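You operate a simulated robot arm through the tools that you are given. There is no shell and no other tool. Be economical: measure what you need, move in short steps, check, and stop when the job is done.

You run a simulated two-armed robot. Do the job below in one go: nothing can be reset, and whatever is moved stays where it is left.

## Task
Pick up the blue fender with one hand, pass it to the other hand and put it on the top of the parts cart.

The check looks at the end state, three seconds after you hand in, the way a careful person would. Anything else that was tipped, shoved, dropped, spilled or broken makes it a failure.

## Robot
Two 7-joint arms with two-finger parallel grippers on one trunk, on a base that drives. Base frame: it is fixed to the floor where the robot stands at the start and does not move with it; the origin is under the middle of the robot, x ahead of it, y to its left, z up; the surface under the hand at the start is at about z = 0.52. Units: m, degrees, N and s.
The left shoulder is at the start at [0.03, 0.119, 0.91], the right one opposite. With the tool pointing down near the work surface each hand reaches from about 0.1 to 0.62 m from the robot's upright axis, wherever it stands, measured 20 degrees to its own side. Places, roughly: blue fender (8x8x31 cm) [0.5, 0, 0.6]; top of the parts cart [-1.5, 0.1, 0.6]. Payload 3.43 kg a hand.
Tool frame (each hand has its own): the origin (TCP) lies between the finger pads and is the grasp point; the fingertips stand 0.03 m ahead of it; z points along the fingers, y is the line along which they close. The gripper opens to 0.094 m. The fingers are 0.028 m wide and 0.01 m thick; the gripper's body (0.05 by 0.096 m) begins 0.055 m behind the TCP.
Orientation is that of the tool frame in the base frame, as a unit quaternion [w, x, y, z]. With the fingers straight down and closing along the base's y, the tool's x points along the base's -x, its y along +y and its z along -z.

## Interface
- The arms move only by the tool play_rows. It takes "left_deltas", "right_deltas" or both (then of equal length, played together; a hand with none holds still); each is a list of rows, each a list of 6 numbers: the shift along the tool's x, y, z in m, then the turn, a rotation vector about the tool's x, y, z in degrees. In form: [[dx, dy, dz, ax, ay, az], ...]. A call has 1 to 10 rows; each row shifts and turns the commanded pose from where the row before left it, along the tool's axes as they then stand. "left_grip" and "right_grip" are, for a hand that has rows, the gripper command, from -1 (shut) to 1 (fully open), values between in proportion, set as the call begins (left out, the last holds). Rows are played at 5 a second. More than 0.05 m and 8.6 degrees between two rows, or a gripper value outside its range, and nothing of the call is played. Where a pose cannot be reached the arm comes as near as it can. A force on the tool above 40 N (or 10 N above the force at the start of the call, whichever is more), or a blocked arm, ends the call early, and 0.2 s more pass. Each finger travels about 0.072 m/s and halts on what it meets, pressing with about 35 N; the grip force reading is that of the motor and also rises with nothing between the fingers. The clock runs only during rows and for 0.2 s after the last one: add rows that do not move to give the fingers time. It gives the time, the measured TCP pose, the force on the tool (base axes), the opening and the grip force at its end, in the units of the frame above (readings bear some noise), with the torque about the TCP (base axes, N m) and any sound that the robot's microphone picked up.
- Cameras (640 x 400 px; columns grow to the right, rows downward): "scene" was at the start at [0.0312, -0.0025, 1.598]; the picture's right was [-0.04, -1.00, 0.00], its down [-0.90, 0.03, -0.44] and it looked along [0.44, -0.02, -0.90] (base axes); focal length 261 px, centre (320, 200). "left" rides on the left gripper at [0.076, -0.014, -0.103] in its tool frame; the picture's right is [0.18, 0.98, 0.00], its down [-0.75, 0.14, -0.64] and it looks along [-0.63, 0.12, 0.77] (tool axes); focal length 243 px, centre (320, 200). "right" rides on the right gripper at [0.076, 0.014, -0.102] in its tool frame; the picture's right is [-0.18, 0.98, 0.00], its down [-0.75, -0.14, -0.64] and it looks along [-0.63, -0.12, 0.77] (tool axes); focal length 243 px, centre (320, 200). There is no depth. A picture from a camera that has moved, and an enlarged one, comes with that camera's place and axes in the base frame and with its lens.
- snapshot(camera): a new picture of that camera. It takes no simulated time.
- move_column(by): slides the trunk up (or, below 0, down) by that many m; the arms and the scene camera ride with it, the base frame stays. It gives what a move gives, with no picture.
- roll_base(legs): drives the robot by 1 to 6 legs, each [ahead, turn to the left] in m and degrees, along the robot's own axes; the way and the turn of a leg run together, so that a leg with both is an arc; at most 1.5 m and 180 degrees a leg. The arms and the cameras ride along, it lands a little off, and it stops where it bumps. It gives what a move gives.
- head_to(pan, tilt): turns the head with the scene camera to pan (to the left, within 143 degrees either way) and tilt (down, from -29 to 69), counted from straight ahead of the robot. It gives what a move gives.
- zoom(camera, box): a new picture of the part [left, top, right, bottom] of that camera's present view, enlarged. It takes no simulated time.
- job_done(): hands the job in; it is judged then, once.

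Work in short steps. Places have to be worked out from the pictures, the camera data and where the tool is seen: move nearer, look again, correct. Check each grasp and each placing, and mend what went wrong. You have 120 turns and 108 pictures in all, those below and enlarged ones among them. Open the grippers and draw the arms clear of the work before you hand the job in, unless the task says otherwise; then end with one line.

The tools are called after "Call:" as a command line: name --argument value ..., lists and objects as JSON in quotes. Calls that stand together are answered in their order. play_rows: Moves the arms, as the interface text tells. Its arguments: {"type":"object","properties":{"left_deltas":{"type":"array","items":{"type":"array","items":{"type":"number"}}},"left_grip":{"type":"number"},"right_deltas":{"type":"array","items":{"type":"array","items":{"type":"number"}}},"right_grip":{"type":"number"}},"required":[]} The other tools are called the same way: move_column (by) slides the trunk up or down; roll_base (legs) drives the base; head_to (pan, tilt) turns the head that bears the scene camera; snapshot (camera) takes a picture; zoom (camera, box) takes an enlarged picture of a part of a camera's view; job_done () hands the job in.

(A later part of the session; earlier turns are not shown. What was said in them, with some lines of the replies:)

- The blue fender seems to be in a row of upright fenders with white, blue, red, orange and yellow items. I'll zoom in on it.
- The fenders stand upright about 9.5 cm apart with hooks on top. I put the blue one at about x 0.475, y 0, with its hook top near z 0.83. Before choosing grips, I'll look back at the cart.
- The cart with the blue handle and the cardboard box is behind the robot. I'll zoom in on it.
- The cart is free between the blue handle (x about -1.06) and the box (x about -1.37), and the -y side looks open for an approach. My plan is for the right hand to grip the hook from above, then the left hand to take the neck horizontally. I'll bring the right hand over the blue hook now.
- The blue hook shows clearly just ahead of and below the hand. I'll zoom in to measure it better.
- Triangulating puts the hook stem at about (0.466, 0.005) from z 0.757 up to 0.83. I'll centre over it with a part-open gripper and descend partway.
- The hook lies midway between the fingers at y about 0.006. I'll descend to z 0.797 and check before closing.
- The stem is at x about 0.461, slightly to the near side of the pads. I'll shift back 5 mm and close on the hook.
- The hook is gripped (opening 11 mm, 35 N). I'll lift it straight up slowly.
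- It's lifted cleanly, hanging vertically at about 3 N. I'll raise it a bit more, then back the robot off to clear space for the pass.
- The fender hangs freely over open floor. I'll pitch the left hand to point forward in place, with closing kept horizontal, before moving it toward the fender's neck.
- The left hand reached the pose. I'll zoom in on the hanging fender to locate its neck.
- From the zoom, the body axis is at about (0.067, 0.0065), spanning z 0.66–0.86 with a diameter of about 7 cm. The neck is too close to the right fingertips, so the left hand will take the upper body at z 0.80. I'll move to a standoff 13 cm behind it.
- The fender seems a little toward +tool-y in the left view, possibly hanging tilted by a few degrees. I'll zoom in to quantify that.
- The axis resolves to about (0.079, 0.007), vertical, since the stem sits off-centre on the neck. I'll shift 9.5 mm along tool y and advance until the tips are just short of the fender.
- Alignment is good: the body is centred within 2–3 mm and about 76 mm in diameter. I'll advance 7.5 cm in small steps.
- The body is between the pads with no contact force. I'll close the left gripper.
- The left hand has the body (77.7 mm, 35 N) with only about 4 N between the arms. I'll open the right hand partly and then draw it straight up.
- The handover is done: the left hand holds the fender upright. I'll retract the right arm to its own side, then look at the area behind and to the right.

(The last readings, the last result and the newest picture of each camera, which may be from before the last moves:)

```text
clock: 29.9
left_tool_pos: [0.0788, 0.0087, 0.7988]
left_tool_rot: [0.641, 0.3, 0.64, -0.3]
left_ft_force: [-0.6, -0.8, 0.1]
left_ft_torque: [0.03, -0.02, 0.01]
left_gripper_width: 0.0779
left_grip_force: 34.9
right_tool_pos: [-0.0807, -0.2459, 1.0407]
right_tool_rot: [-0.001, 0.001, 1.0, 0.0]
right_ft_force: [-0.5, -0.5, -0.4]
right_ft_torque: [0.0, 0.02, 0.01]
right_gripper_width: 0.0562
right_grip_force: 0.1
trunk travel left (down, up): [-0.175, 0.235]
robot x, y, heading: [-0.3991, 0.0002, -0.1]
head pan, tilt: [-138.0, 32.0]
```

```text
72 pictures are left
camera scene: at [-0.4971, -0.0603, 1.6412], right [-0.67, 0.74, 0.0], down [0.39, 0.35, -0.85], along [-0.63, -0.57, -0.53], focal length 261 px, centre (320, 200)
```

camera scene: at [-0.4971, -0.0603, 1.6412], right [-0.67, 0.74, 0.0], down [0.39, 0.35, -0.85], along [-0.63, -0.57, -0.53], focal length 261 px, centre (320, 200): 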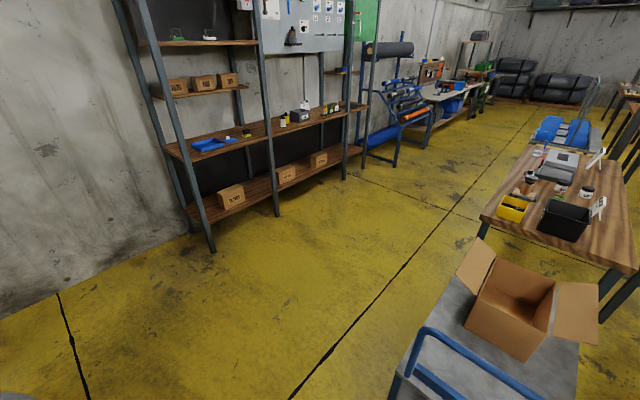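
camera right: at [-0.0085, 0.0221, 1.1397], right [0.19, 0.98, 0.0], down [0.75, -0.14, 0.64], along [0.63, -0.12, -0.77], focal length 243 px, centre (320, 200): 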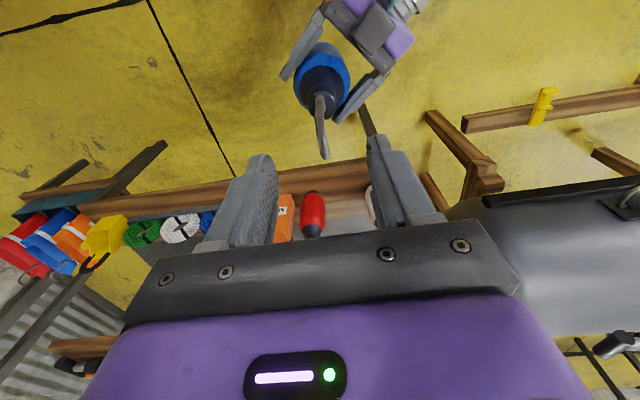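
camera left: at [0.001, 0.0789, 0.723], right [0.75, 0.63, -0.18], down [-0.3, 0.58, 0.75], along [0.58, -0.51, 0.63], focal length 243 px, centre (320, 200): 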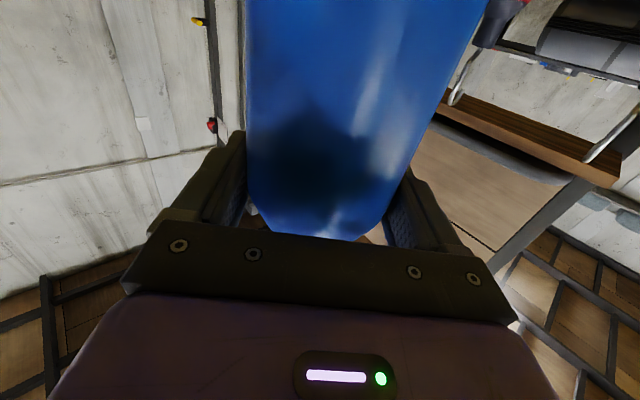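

The -y side of the cart is open floor, so I'll place from there at about (-1.22, -0.02), between the handle and the box. First I'll raise the fender, extend a little and turn the hand more nearly straight ahead.

Call:
play_rows --left_deltas '[[-0.033, 0.018, 0.015, 0, 0, 0], [-0.033, 0.018, 0.015, 0, 0, 0], [-0.034, 0.018, 0.015, 0, 0, 0], [0, 0, 0, -7, 0, 0], [0, 0, 0, -7, 0, 0], [0, 0, 0, -7, 0, 0], [0, 0, 0, -7, 0, 0], [0, 0, 0, -7, 0, 0], [0, 0, 0, 0, 0, 0]]'

Call:
head_to --pan 0 --tilt 55

Call:
snapshot --camera "scene"

```text
clock: 31.9
left_tool_pos: [0.1489, 0.0098, 0.8989]
left_tool_rot: [0.701, 0.093, 0.701, -0.093]
left_ft_force: [0.7, 0.8, -3.5]
left_ft_torque: [-0.02, -0.01, 0.02]
left_gripper_width: 0.0779
left_grip_force: 34.6
right_tool_pos: [-0.0804, -0.2469, 1.0401]
right_tool_rot: [0.0, 0.002, 1.0, 0.0]
right_ft_force: [-0.9, -0.6, 0.1]
right_ft_torque: [-0.01, 0.01, 0.03]
right_gripper_width: 0.0563
right_grip_force: 0.0
trunk travel left (down, up): [-0.175, 0.235]
robot x, y, heading: [-0.3986, 0.0008, -0.3]
head pan, tilt: [-138.0, 32.0]
```

```text
clock: 34.1
left_tool_pos: [0.1498, 0.0105, 0.8991]
left_tool_rot: [0.701, 0.094, 0.701, -0.094]
left_ft_force: [-0.2, -0.1, -2.5]
left_ft_torque: [-0.05, 0.0, 0.05]
left_gripper_width: 0.0778
left_grip_force: 34.8
right_tool_pos: [-0.0807, -0.2451, 1.0391]
right_tool_rot: [0.0, 0.002, 1.0, 0.0]
right_ft_force: [-0.8, 0.2, -0.1]
right_ft_torque: [-0.02, 0.05, -0.02]
right_gripper_width: 0.0562
right_grip_force: 0.1
trunk travel left (down, up): [-0.175, 0.235]
robot x, y, heading: [-0.396, 0.0007, -0.1]
head pan, tilt: [0.0, 55.0]
```

```text
71 pictures are left
camera scene: at [-0.3585, -0.0003, 1.6083], right [0.0, -1.0, 0.0], down [-0.82, 0.0, -0.57], along [0.57, 0.0, -0.82], focal length 261 px, centre (320, 200)
```

scene: 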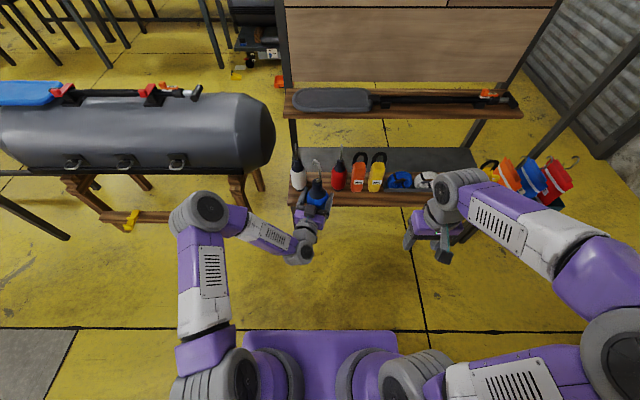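

The hand now points nearly straight ahead (yaw -15°), with the TCP 0.55 m ahead of the robot and the fender held firm. I'll drive round over open floor to a standoff on the -y side of the cart.

Call:
roll_base --legs '[[0, -90], [0.83, 0]]'

Call:
roll_base --legs '[[0, -90], [0.59, 0], [0, -75]]'

Call:
snapshot --camera "scene"

```text
clock: 42.4
left_tool_pos: [-0.3717, -1.4019, 0.899]
left_tool_rot: [-0.433, -0.559, -0.433, 0.559]
left_ft_force: [0.9, 0.5, -2.5]
left_ft_torque: [0.0, 0.0, 0.02]
left_gripper_width: 0.0776
left_grip_force: 35.0
right_tool_pos: [-0.6288, -1.1752, 1.0403]
right_tool_rot: [0.001, 0.703, 0.711, 0.0]
right_ft_force: [-0.1, 0.0, -0.2]
right_ft_torque: [-0.01, 0.01, 0.0]
right_gripper_width: 0.0564
right_grip_force: 0.0
trunk travel left (down, up): [-0.175, 0.235]
robot x, y, heading: [-0.3915, -0.8506, -89.0]
head pan, tilt: [0.0, 55.0]
```

```text
clock: 52.8
left_tool_pos: [-1.1351, -0.3457, 0.8982]
left_tool_rot: [-0.495, 0.505, -0.495, -0.505]
left_ft_force: [1.0, 0.2, -2.8]
left_ft_torque: [-0.04, 0.0, 0.02]
left_gripper_width: 0.0783
left_grip_force: 35.2
right_tool_pos: [-0.8258, -0.4931, 1.0396]
right_tool_rot: [0.0, 0.8, -0.6, 0.0]
right_ft_force: [0.9, -0.3, 0.1]
right_ft_torque: [-0.02, -0.02, 0.03]
right_gripper_width: 0.0563
right_grip_force: 0.1
trunk travel left (down, up): [-0.175, 0.235]
robot x, y, heading: [-0.9709, -0.8682, 106.2]
head pan, tilt: [0.0, 55.0]
```

```text
70 pictures are left
camera scene: at [-0.9854, -0.8286, 1.6083], right [0.96, 0.28, 0.0], down [0.23, -0.79, -0.57], along [-0.16, 0.55, -0.82], focal length 261 px, centre (320, 200)
```

scene: 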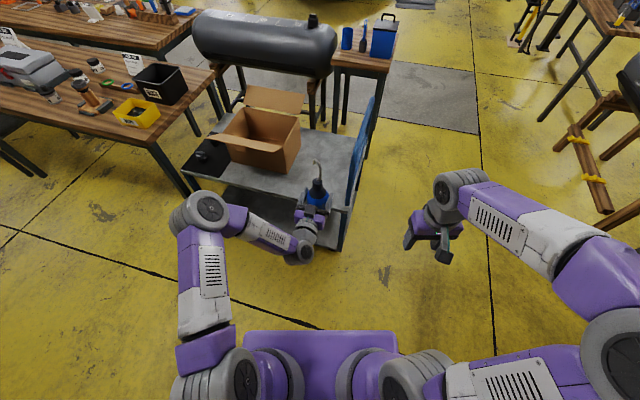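

The standoff is good, with the fender upright and the free surface visible between box and handle. I'll zoom in to confirm the target spot.

Call:
zoom --camera "scene" --box '[180, 70, 400, 260]'

Call:
snapshot --camera "right"

```text
2.11 times, centred on (290, 165) of scene
camera zoom: at [-0.9854, -0.8286, 1.6083], right [0.96, 0.28, 0.0], down [0.23, -0.79, -0.57], along [-0.16, 0.55, -0.82], focal length 549 px, centre (383, 274)
```

zoom: 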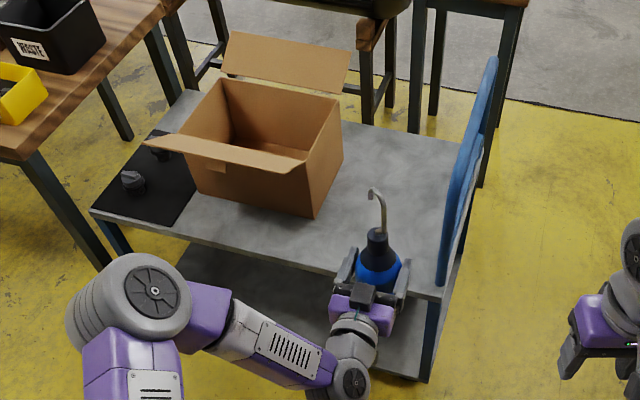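

```text
68 pictures are left
camera right: at [-0.8202, -0.5699, 1.1425], right [-1.0, -0.1, 0.0], down [-0.07, 0.76, 0.64], along [-0.06, 0.64, -0.77], focal length 243 px, centre (320, 200)
```

right: 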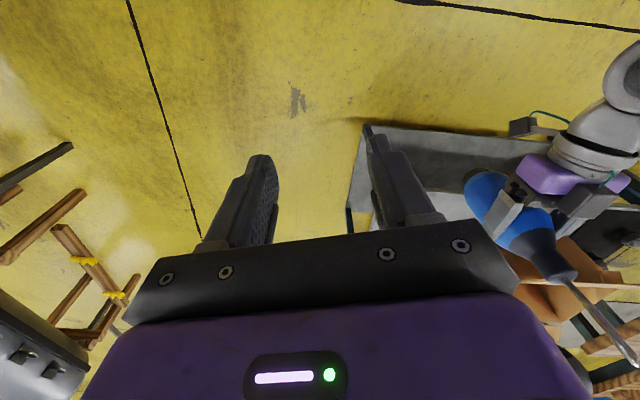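

The target is TCP (-1.22, -0.02), dead ahead of the current heading. I'll drive 0.25 m forward and do the rest with the arm, so the base stays clear of the cart.

Call:
roll_base --legs '[[0.25, 0]]'

Call:
snapshot --camera "scene"

```text
clock: 54.6
left_tool_pos: [-1.2047, -0.1064, 0.8975]
left_tool_rot: [-0.496, 0.504, -0.497, -0.503]
left_ft_force: [-0.1, 0.0, -3.0]
left_ft_torque: [0.0, -0.04, 0.01]
left_gripper_width: 0.0778
left_grip_force: 35.1
right_tool_pos: [-0.8958, -0.2551, 1.0394]
right_tool_rot: [0.0, 0.799, -0.602, 0.0]
right_ft_force: [-1.1, 0.0, 0.0]
right_ft_torque: [0.0, -0.01, 0.0]
right_gripper_width: 0.0564
right_grip_force: 0.0
trunk travel left (down, up): [-0.175, 0.235]
robot x, y, heading: [-1.0429, -0.6339, 106.5]
head pan, tilt: [0.0, 55.0]
```

```text
67 pictures are left
camera scene: at [-1.0551, -0.5904, 1.6083], right [0.96, 0.28, 0.0], down [0.23, -0.79, -0.57], along [-0.16, 0.55, -0.82], focal length 261 px, centre (320, 200)
```

scene: 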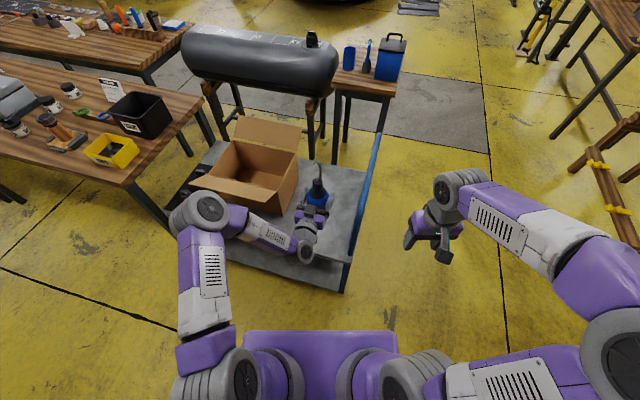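

The fender is over the cart and clear of the handle. I'll move it to y -0.05, lower it partway, and check elbow clearance to the box flap.

Call:
play_rows --left_deltas '[[0, 0.01, 0.028, 0, 0, 0], [0, 0.01, 0.028, 0, 0, 0], [0.03, 0, 0, 0, 0, 0], [0.03, 0, 0, 0, 0, 0], [0, 0, 0, 0, 0, 0]]'

Call:
zoom --camera "scene" --box '[150, 100, 406, 300]'

Call:
snapshot --camera "left"

```text
clock: 55.8
left_tool_pos: [-1.2237, -0.0535, 0.8376]
left_tool_rot: [0.496, -0.504, 0.496, 0.504]
left_ft_force: [-0.2, -0.6, -2.0]
left_ft_torque: [-0.02, -0.01, -0.01]
left_gripper_width: 0.0779
left_grip_force: 34.8
right_tool_pos: [-0.8949, -0.2565, 1.0396]
right_tool_rot: [0.0, 0.798, -0.602, 0.0]
right_ft_force: [-1.0, 0.4, -0.7]
right_ft_torque: [0.0, 0.02, -0.04]
right_gripper_width: 0.0563
right_grip_force: 0.0
trunk travel left (down, up): [-0.175, 0.235]
robot x, y, heading: [-1.0425, -0.6326, 106.0]
head pan, tilt: [0.0, 55.0]
```

```text
2.00 times, centred on (278, 200) of scene
camera zoom: at [-1.0548, -0.5916, 1.6083], right [0.96, 0.28, 0.0], down [0.23, -0.79, -0.57], along [-0.16, 0.55, -0.82], focal length 522 px, centre (404, 200)
```

zoom: 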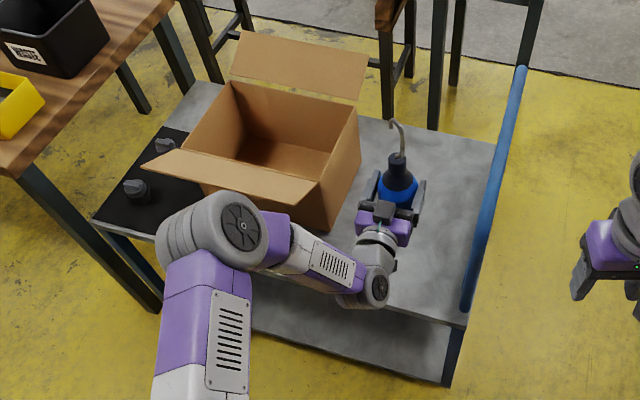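

```text
65 pictures are left
camera left: at [-1.2087, -0.1558, 0.7623], right [-0.98, -0.02, -0.18], down [-0.13, -0.64, 0.75], along [-0.13, 0.76, 0.63], focal length 243 px, centre (320, 200)
```

left: 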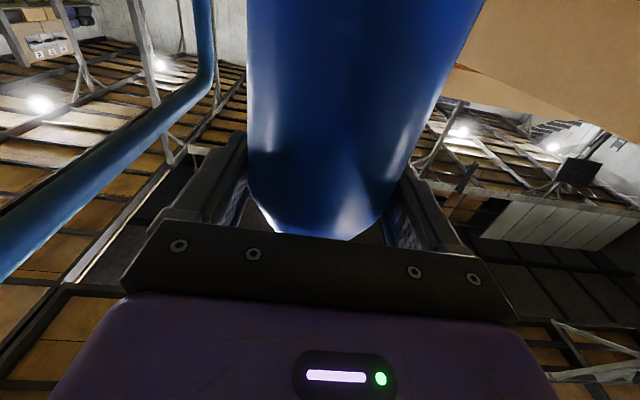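

There's decent clearance around the forearm and box. I'll lower by 8 cm, then check before feeling for contact.

Call:
play_rows --left_deltas '[[0.025, 0, 0, 0, 0, 0], [0.025, 0, 0, 0, 0, 0], [0.02, 0, 0, 0, 0, 0], [0.01, 0, 0, 0, 0, 0], [0, 0, 0, 0, 0, 0]]'

Call:
zoom --camera "scene" --box '[150, 100, 406, 300]'

Call:
snapshot --camera "right"

```text
clock: 57.0
left_tool_pos: [-1.2235, -0.0514, 0.7579]
left_tool_rot: [-0.496, 0.504, -0.497, -0.503]
left_ft_force: [0.5, 0.2, -2.5]
left_ft_torque: [-0.04, -0.04, -0.04]
left_gripper_width: 0.0779
left_grip_force: 35.0
right_tool_pos: [-0.8951, -0.257, 1.0401]
right_tool_rot: [0.0, 0.798, -0.602, 0.0]
right_ft_force: [0.3, 0.8, 0.2]
right_ft_torque: [0.01, -0.02, -0.04]
right_gripper_width: 0.0566
right_grip_force: 0.0
trunk travel left (down, up): [-0.175, 0.235]
robot x, y, heading: [-1.0425, -0.6299, 106.2]
head pan, tilt: [0.0, 55.0]
```

```text
2.00 times, centred on (278, 200) of scene
camera zoom: at [-1.0548, -0.5914, 1.6083], right [0.96, 0.28, 0.0], down [0.23, -0.79, -0.57], along [-0.16, 0.55, -0.82], focal length 522 px, centre (404, 200)
```

zoom: 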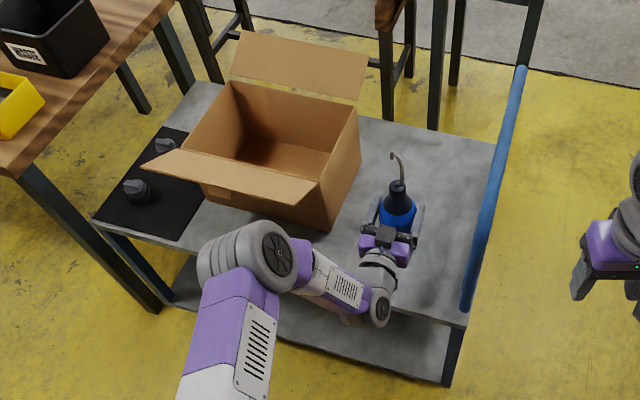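

```text
63 pictures are left
camera right: at [-0.8888, -0.3332, 1.1425], right [-1.0, -0.09, 0.0], down [-0.07, 0.76, 0.64], along [-0.06, 0.64, -0.77], focal length 243 px, centre (320, 200)
```

right: 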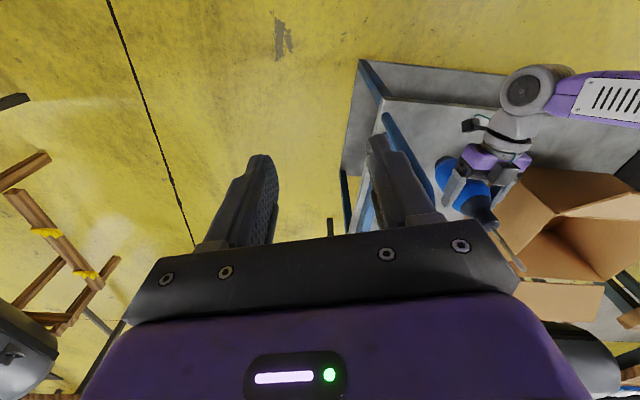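

No contact yet, and the elbow has swung clear of the box. I'll lower in small increments while watching the force.

Call:
play_rows --left_deltas '[[0.005, 0, 0, 0, 0, 0], [0.005, 0, 0, 0, 0, 0], [0.003, 0, 0, 0, 0, 0], [0, 0, 0, 0, 0, 0]]'

Call:
zoom --camera "right" --box '[400, 50, 640, 290]'

```text
clock: 58.0
left_tool_pos: [-1.2248, -0.0532, 0.744]
left_tool_rot: [-0.496, 0.504, -0.496, -0.504]
left_ft_force: [-0.4, 0.1, -1.7]
left_ft_torque: [-0.01, -0.03, 0.02]
left_gripper_width: 0.0779
left_grip_force: 35.1
right_tool_pos: [-0.8949, -0.2567, 1.0402]
right_tool_rot: [0.0, 0.799, -0.601, 0.0]
right_ft_force: [0.1, -0.7, -0.5]
right_ft_torque: [0.02, 0.01, 0.03]
right_gripper_width: 0.0565
right_grip_force: 0.1
trunk travel left (down, up): [-0.175, 0.235]
robot x, y, heading: [-1.0429, -0.6289, 105.9]
head pan, tilt: [0.0, 55.0]
```

```text
1.67 times, centred on (520, 170) of right
camera zoom: at [-0.8888, -0.3331, 1.1425], right [-1.0, -0.09, 0.0], down [-0.07, 0.76, 0.64], along [-0.06, 0.64, -0.77], focal length 404 px, centre (-13, 250)
```

zoom: 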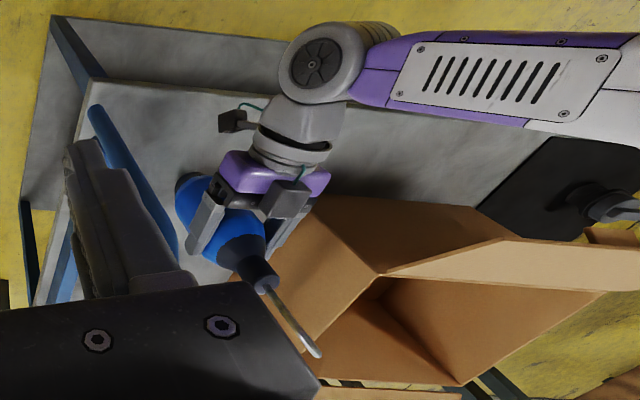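

The fender bottom is near z 0.61, so contact should be close. I'll continue in small steps.

Call:
play_rows --left_deltas '[[0.004, 0, 0, 0, 0, 0], [0.003, 0, 0, 0, 0, 0], [0, 0, 0, 0, 0, 0]]'

Call:
play_rows --left_deltas '[[0.003, 0, 0, 0, 0, 0], [0, 0, 0, 0, 0, 0]]'

Call:
play_rows --left_deltas '[[0.003, 0, 0, 0, 0, 0], [0, 0, 0, 0, 0, 0]]'

```text
clock: 58.8
left_tool_pos: [-1.2247, -0.0524, 0.7371]
left_tool_rot: [-0.496, 0.504, -0.497, -0.503]
left_ft_force: [-0.5, -0.2, -2.0]
left_ft_torque: [-0.04, 0.0, 0.03]
left_gripper_width: 0.0776
left_grip_force: 35.1
right_tool_pos: [-0.8954, -0.2568, 1.0398]
right_tool_rot: [0.0, 0.798, -0.602, 0.0]
right_ft_force: [-0.5, 0.0, -0.5]
right_ft_torque: [0.01, 0.0, -0.01]
right_gripper_width: 0.0563
right_grip_force: 0.0
trunk travel left (down, up): [-0.175, 0.235]
robot x, y, heading: [-1.0394, -0.6317, 106.5]
head pan, tilt: [0.0, 55.0]
```

```text
clock: 59.4
left_tool_pos: [-1.226, -0.0529, 0.7342]
left_tool_rot: [-0.496, 0.504, -0.496, -0.504]
left_ft_force: [-0.5, 0.2, -2.5]
left_ft_torque: [0.0, -0.03, 0.01]
left_gripper_width: 0.0781
left_grip_force: 35.0
right_tool_pos: [-0.8952, -0.256, 1.0398]
right_tool_rot: [0.0, 0.799, -0.602, 0.001]
right_ft_force: [0.2, -0.1, -1.0]
right_ft_torque: [0.0, 0.0, 0.03]
right_gripper_width: 0.0562
right_grip_force: 0.1
trunk travel left (down, up): [-0.175, 0.235]
robot x, y, heading: [-1.0396, -0.6311, 106.2]
head pan, tilt: [0.0, 55.0]
```

```text
clock: 60.0
left_tool_pos: [-1.2262, -0.052, 0.7336]
left_tool_rot: [0.497, -0.503, 0.495, 0.505]
left_ft_force: [-0.2, -0.2, 7.3]
left_ft_torque: [-0.24, 0.13, -0.02]
left_gripper_width: 0.0777
left_grip_force: 34.8
right_tool_pos: [-0.8963, -0.2566, 1.0407]
right_tool_rot: [-0.001, 0.799, -0.602, 0.0]
right_ft_force: [-0.4, 0.1, -0.1]
right_ft_torque: [0.0, -0.02, 0.02]
right_gripper_width: 0.0567
right_grip_force: 0.1
trunk travel left (down, up): [-0.175, 0.235]
robot x, y, heading: [-1.0427, -0.6315, 106.3]
head pan, tilt: [0.0, 55.0]
```

Contact: the vertical force rose to +7 N at TCP z 0.734. I'll ease off 1.5 mm and open the left gripper.

Call:
play_rows --left_deltas '[[-0.0015, 0, 0, 0, 0, 0], [0, 0, 0, 0, 0, 0]]'

Call:
play_rows --left_deltas '[[0, 0, 0, 0, 0, 0], [0, 0, 0, 0, 0, 0], [0, 0, 0, 0, 0, 0]]' --left_grip 1

Call:
snapshot --camera "left"

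Call:
zoom --camera "scene" --box '[270, 150, 406, 270]'

```text
clock: 60.6
left_tool_pos: [-1.2259, -0.053, 0.7337]
left_tool_rot: [-0.495, 0.504, -0.496, -0.504]
left_ft_force: [-1.2, 1.0, 2.7]
left_ft_torque: [0.21, 0.21, -0.01]
left_gripper_width: 0.0778
left_grip_force: 34.9
right_tool_pos: [-0.8937, -0.2561, 1.0394]
right_tool_rot: [0.0, 0.799, -0.601, 0.0]
right_ft_force: [-0.3, -0.9, 0.5]
right_ft_torque: [-0.04, 0.02, 0.01]
right_gripper_width: 0.0565
right_grip_force: 0.3
trunk travel left (down, up): [-0.175, 0.235]
robot x, y, heading: [-1.0421, -0.6299, 106.3]
head pan, tilt: [0.0, 55.0]
```

```text
clock: 61.4
left_tool_pos: [-1.2238, -0.0519, 0.7346]
left_tool_rot: [-0.495, 0.504, -0.496, -0.504]
left_ft_force: [0.4, -0.1, -0.1]
left_ft_torque: [0.02, 0.01, 0.0]
left_gripper_width: 0.094
left_grip_force: 0.2
right_tool_pos: [-0.8951, -0.2567, 1.0392]
right_tool_rot: [0.001, 0.798, -0.602, 0.001]
right_ft_force: [-0.4, 0.2, -0.3]
right_ft_torque: [-0.02, 0.0, -0.01]
right_gripper_width: 0.0563
right_grip_force: 0.0
trunk travel left (down, up): [-0.175, 0.235]
robot x, y, heading: [-1.046, -0.6303, 106.1]
head pan, tilt: [0.0, 55.0]
```

```text
61 pictures are left
camera left: at [-1.2098, -0.1557, 0.6589], right [-0.98, -0.02, -0.18], down [-0.13, -0.64, 0.75], along [-0.13, 0.77, 0.63], focal length 243 px, centre (320, 200)
```

left: 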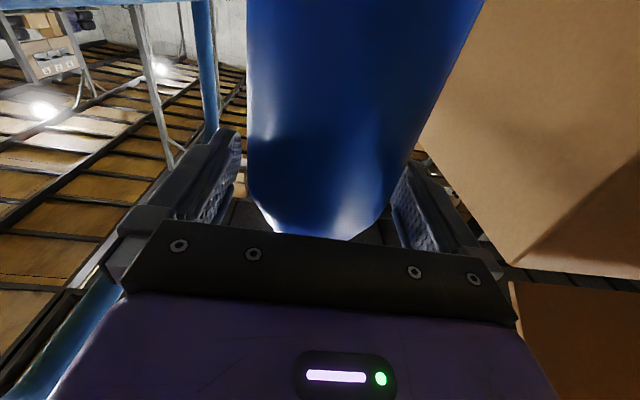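

```text
3.33 times, centred on (338, 210) of scene
camera zoom: at [-1.0547, -0.5917, 1.6083], right [0.96, 0.28, 0.0], down [0.23, -0.79, -0.57], along [-0.16, 0.55, -0.82], focal length 870 px, centre (260, 167)
```

zoom: 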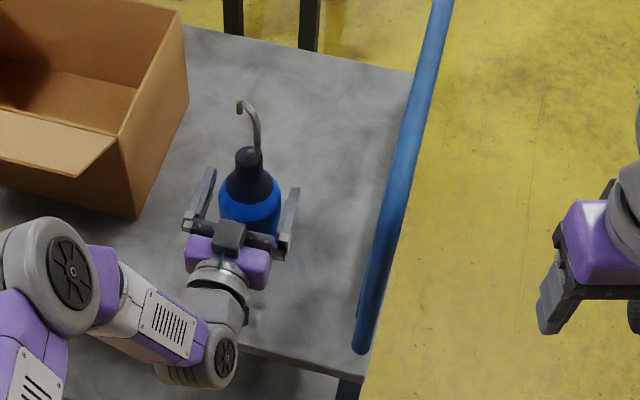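

It's standing free with gaps on both sides. I'll withdraw the left hand straight back.

Call:
play_rows --left_deltas '[[0, 0, -0.015, 0, 0, 0], [0, 0, -0.02, 0, 0, 0], [0, 0, -0.025, 0, 0, 0], [0, 0, -0.03, 0, 0, 0], [0, 0, -0.03, 0, 0, 0], [0, 0, 0, 0, 0, 0]]'

Call:
zoom --camera "scene" --box '[150, 100, 406, 300]'

Call:
snapshot --camera "left"

```text
clock: 62.8
left_tool_pos: [-1.2235, -0.1716, 0.7345]
left_tool_rot: [0.496, -0.504, 0.496, 0.504]
left_ft_force: [0.0, -0.5, 1.1]
left_ft_torque: [0.03, 0.02, -0.01]
left_gripper_width: 0.0938
left_grip_force: 0.1
right_tool_pos: [-0.8958, -0.2561, 1.0398]
right_tool_rot: [0.001, 0.799, -0.602, 0.0]
right_ft_force: [0.7, 0.0, 0.0]
right_ft_torque: [0.0, 0.02, 0.0]
right_gripper_width: 0.0563
right_grip_force: 0.1
trunk travel left (down, up): [-0.175, 0.235]
robot x, y, heading: [-1.0434, -0.6327, 106.4]
head pan, tilt: [0.0, 55.0]
```

```text
2.00 times, centred on (278, 200) of scene
camera zoom: at [-1.0546, -0.5916, 1.6083], right [0.96, 0.28, 0.0], down [0.23, -0.79, -0.57], along [-0.16, 0.55, -0.82], focal length 522 px, centre (404, 200)
```

zoom: 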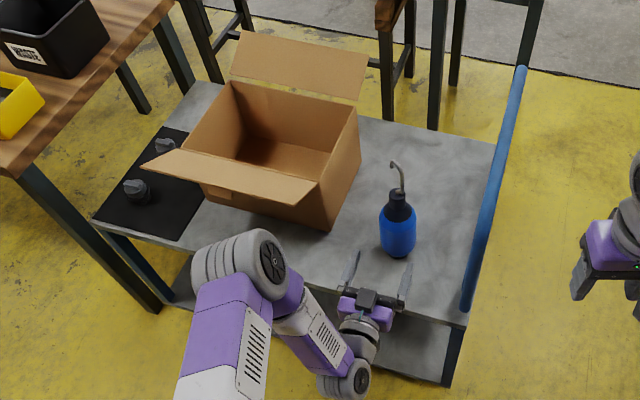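

```text
58 pictures are left
camera left: at [-1.2076, -0.2742, 0.6591], right [-0.98, -0.02, -0.18], down [-0.13, -0.64, 0.75], along [-0.13, 0.76, 0.63], focal length 243 px, centre (320, 200)
```

left: 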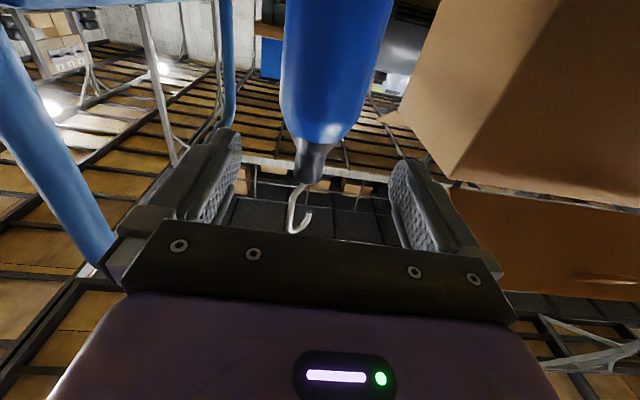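

The fender stands upright on the cart. I'll back the base away, open the right gripper fully and take a last look.

Call:
roll_base --legs '[[-0.35, 0]]'

Call:
play_rows --right_deltas '[[0, 0, 0, 0, 0, 0], [0, 0, 0, 0, 0, 0], [0, 0, 0, 0, 0, 0]]' --right_grip 1

Call:
snapshot --camera "scene"

Call:
zoom --camera "scene" --box '[190, 60, 420, 210]'

```text
clock: 65.0
left_tool_pos: [-1.1263, -0.4947, 0.7345]
left_tool_rot: [0.496, -0.503, 0.497, 0.504]
left_ft_force: [-0.7, 1.0, -0.1]
left_ft_torque: [-0.01, 0.0, -0.02]
left_gripper_width: 0.0941
left_grip_force: 0.0
right_tool_pos: [-0.8009, -0.5816, 1.0413]
right_tool_rot: [0.0, 0.798, -0.603, 0.0]
right_ft_force: [-0.9, 0.2, 0.0]
right_ft_torque: [0.05, -0.01, -0.02]
right_gripper_width: 0.0564
right_grip_force: 0.0
trunk travel left (down, up): [-0.175, 0.235]
robot x, y, heading: [-0.9503, -0.9561, 105.8]
head pan, tilt: [0.0, 55.0]
```

```text
clock: 65.8
left_tool_pos: [-1.1276, -0.4954, 0.7343]
left_tool_rot: [-0.496, 0.503, -0.498, -0.502]
left_ft_force: [0.4, 0.2, 0.1]
left_ft_torque: [-0.01, -0.01, -0.01]
left_gripper_width: 0.0938
left_grip_force: 0.1
right_tool_pos: [-0.8005, -0.5825, 1.0401]
right_tool_rot: [0.0, 0.797, -0.603, 0.0]
right_ft_force: [0.1, 0.2, -0.4]
right_ft_torque: [-0.02, 0.05, 0.0]
right_gripper_width: 0.0937
right_grip_force: 0.1
trunk travel left (down, up): [-0.175, 0.235]
robot x, y, heading: [-0.9498, -0.9513, 106.2]
head pan, tilt: [0.0, 55.0]
```

```text
57 pictures are left
camera scene: at [-0.9609, -0.9159, 1.6083], right [0.96, 0.28, 0.0], down [0.23, -0.79, -0.57], along [-0.16, 0.55, -0.82], focal length 261 px, centre (320, 200)
```

scene: 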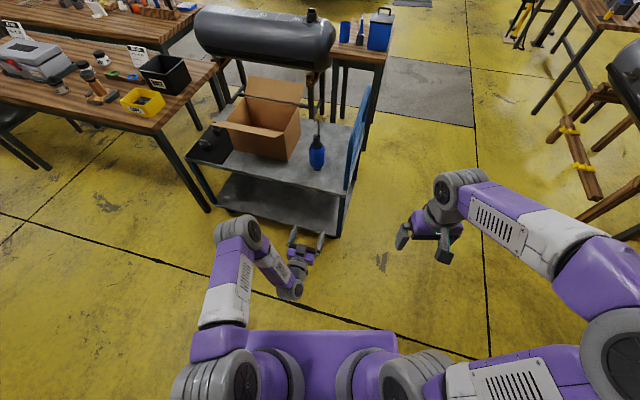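

```text
2.67 times, centred on (305, 135) of scene
camera zoom: at [-0.9609, -0.9159, 1.6083], right [0.96, 0.28, 0.0], down [0.23, -0.79, -0.57], along [-0.16, 0.55, -0.82], focal length 696 px, centre (360, 373)
```

zoom: 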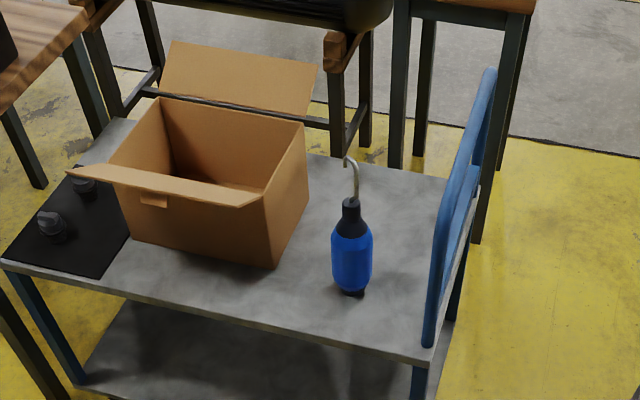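

The fender stands stably on the cart top. Both grippers are open and clear, and nothing else has moved, so I'm handing in.

Call:
job_done

```text
The job is handed in.
```

I picked up the blue fender with the right hand, passed it to the left and stood it upright on top of the parts cart; nothing else was disturbed in the pictures I took.
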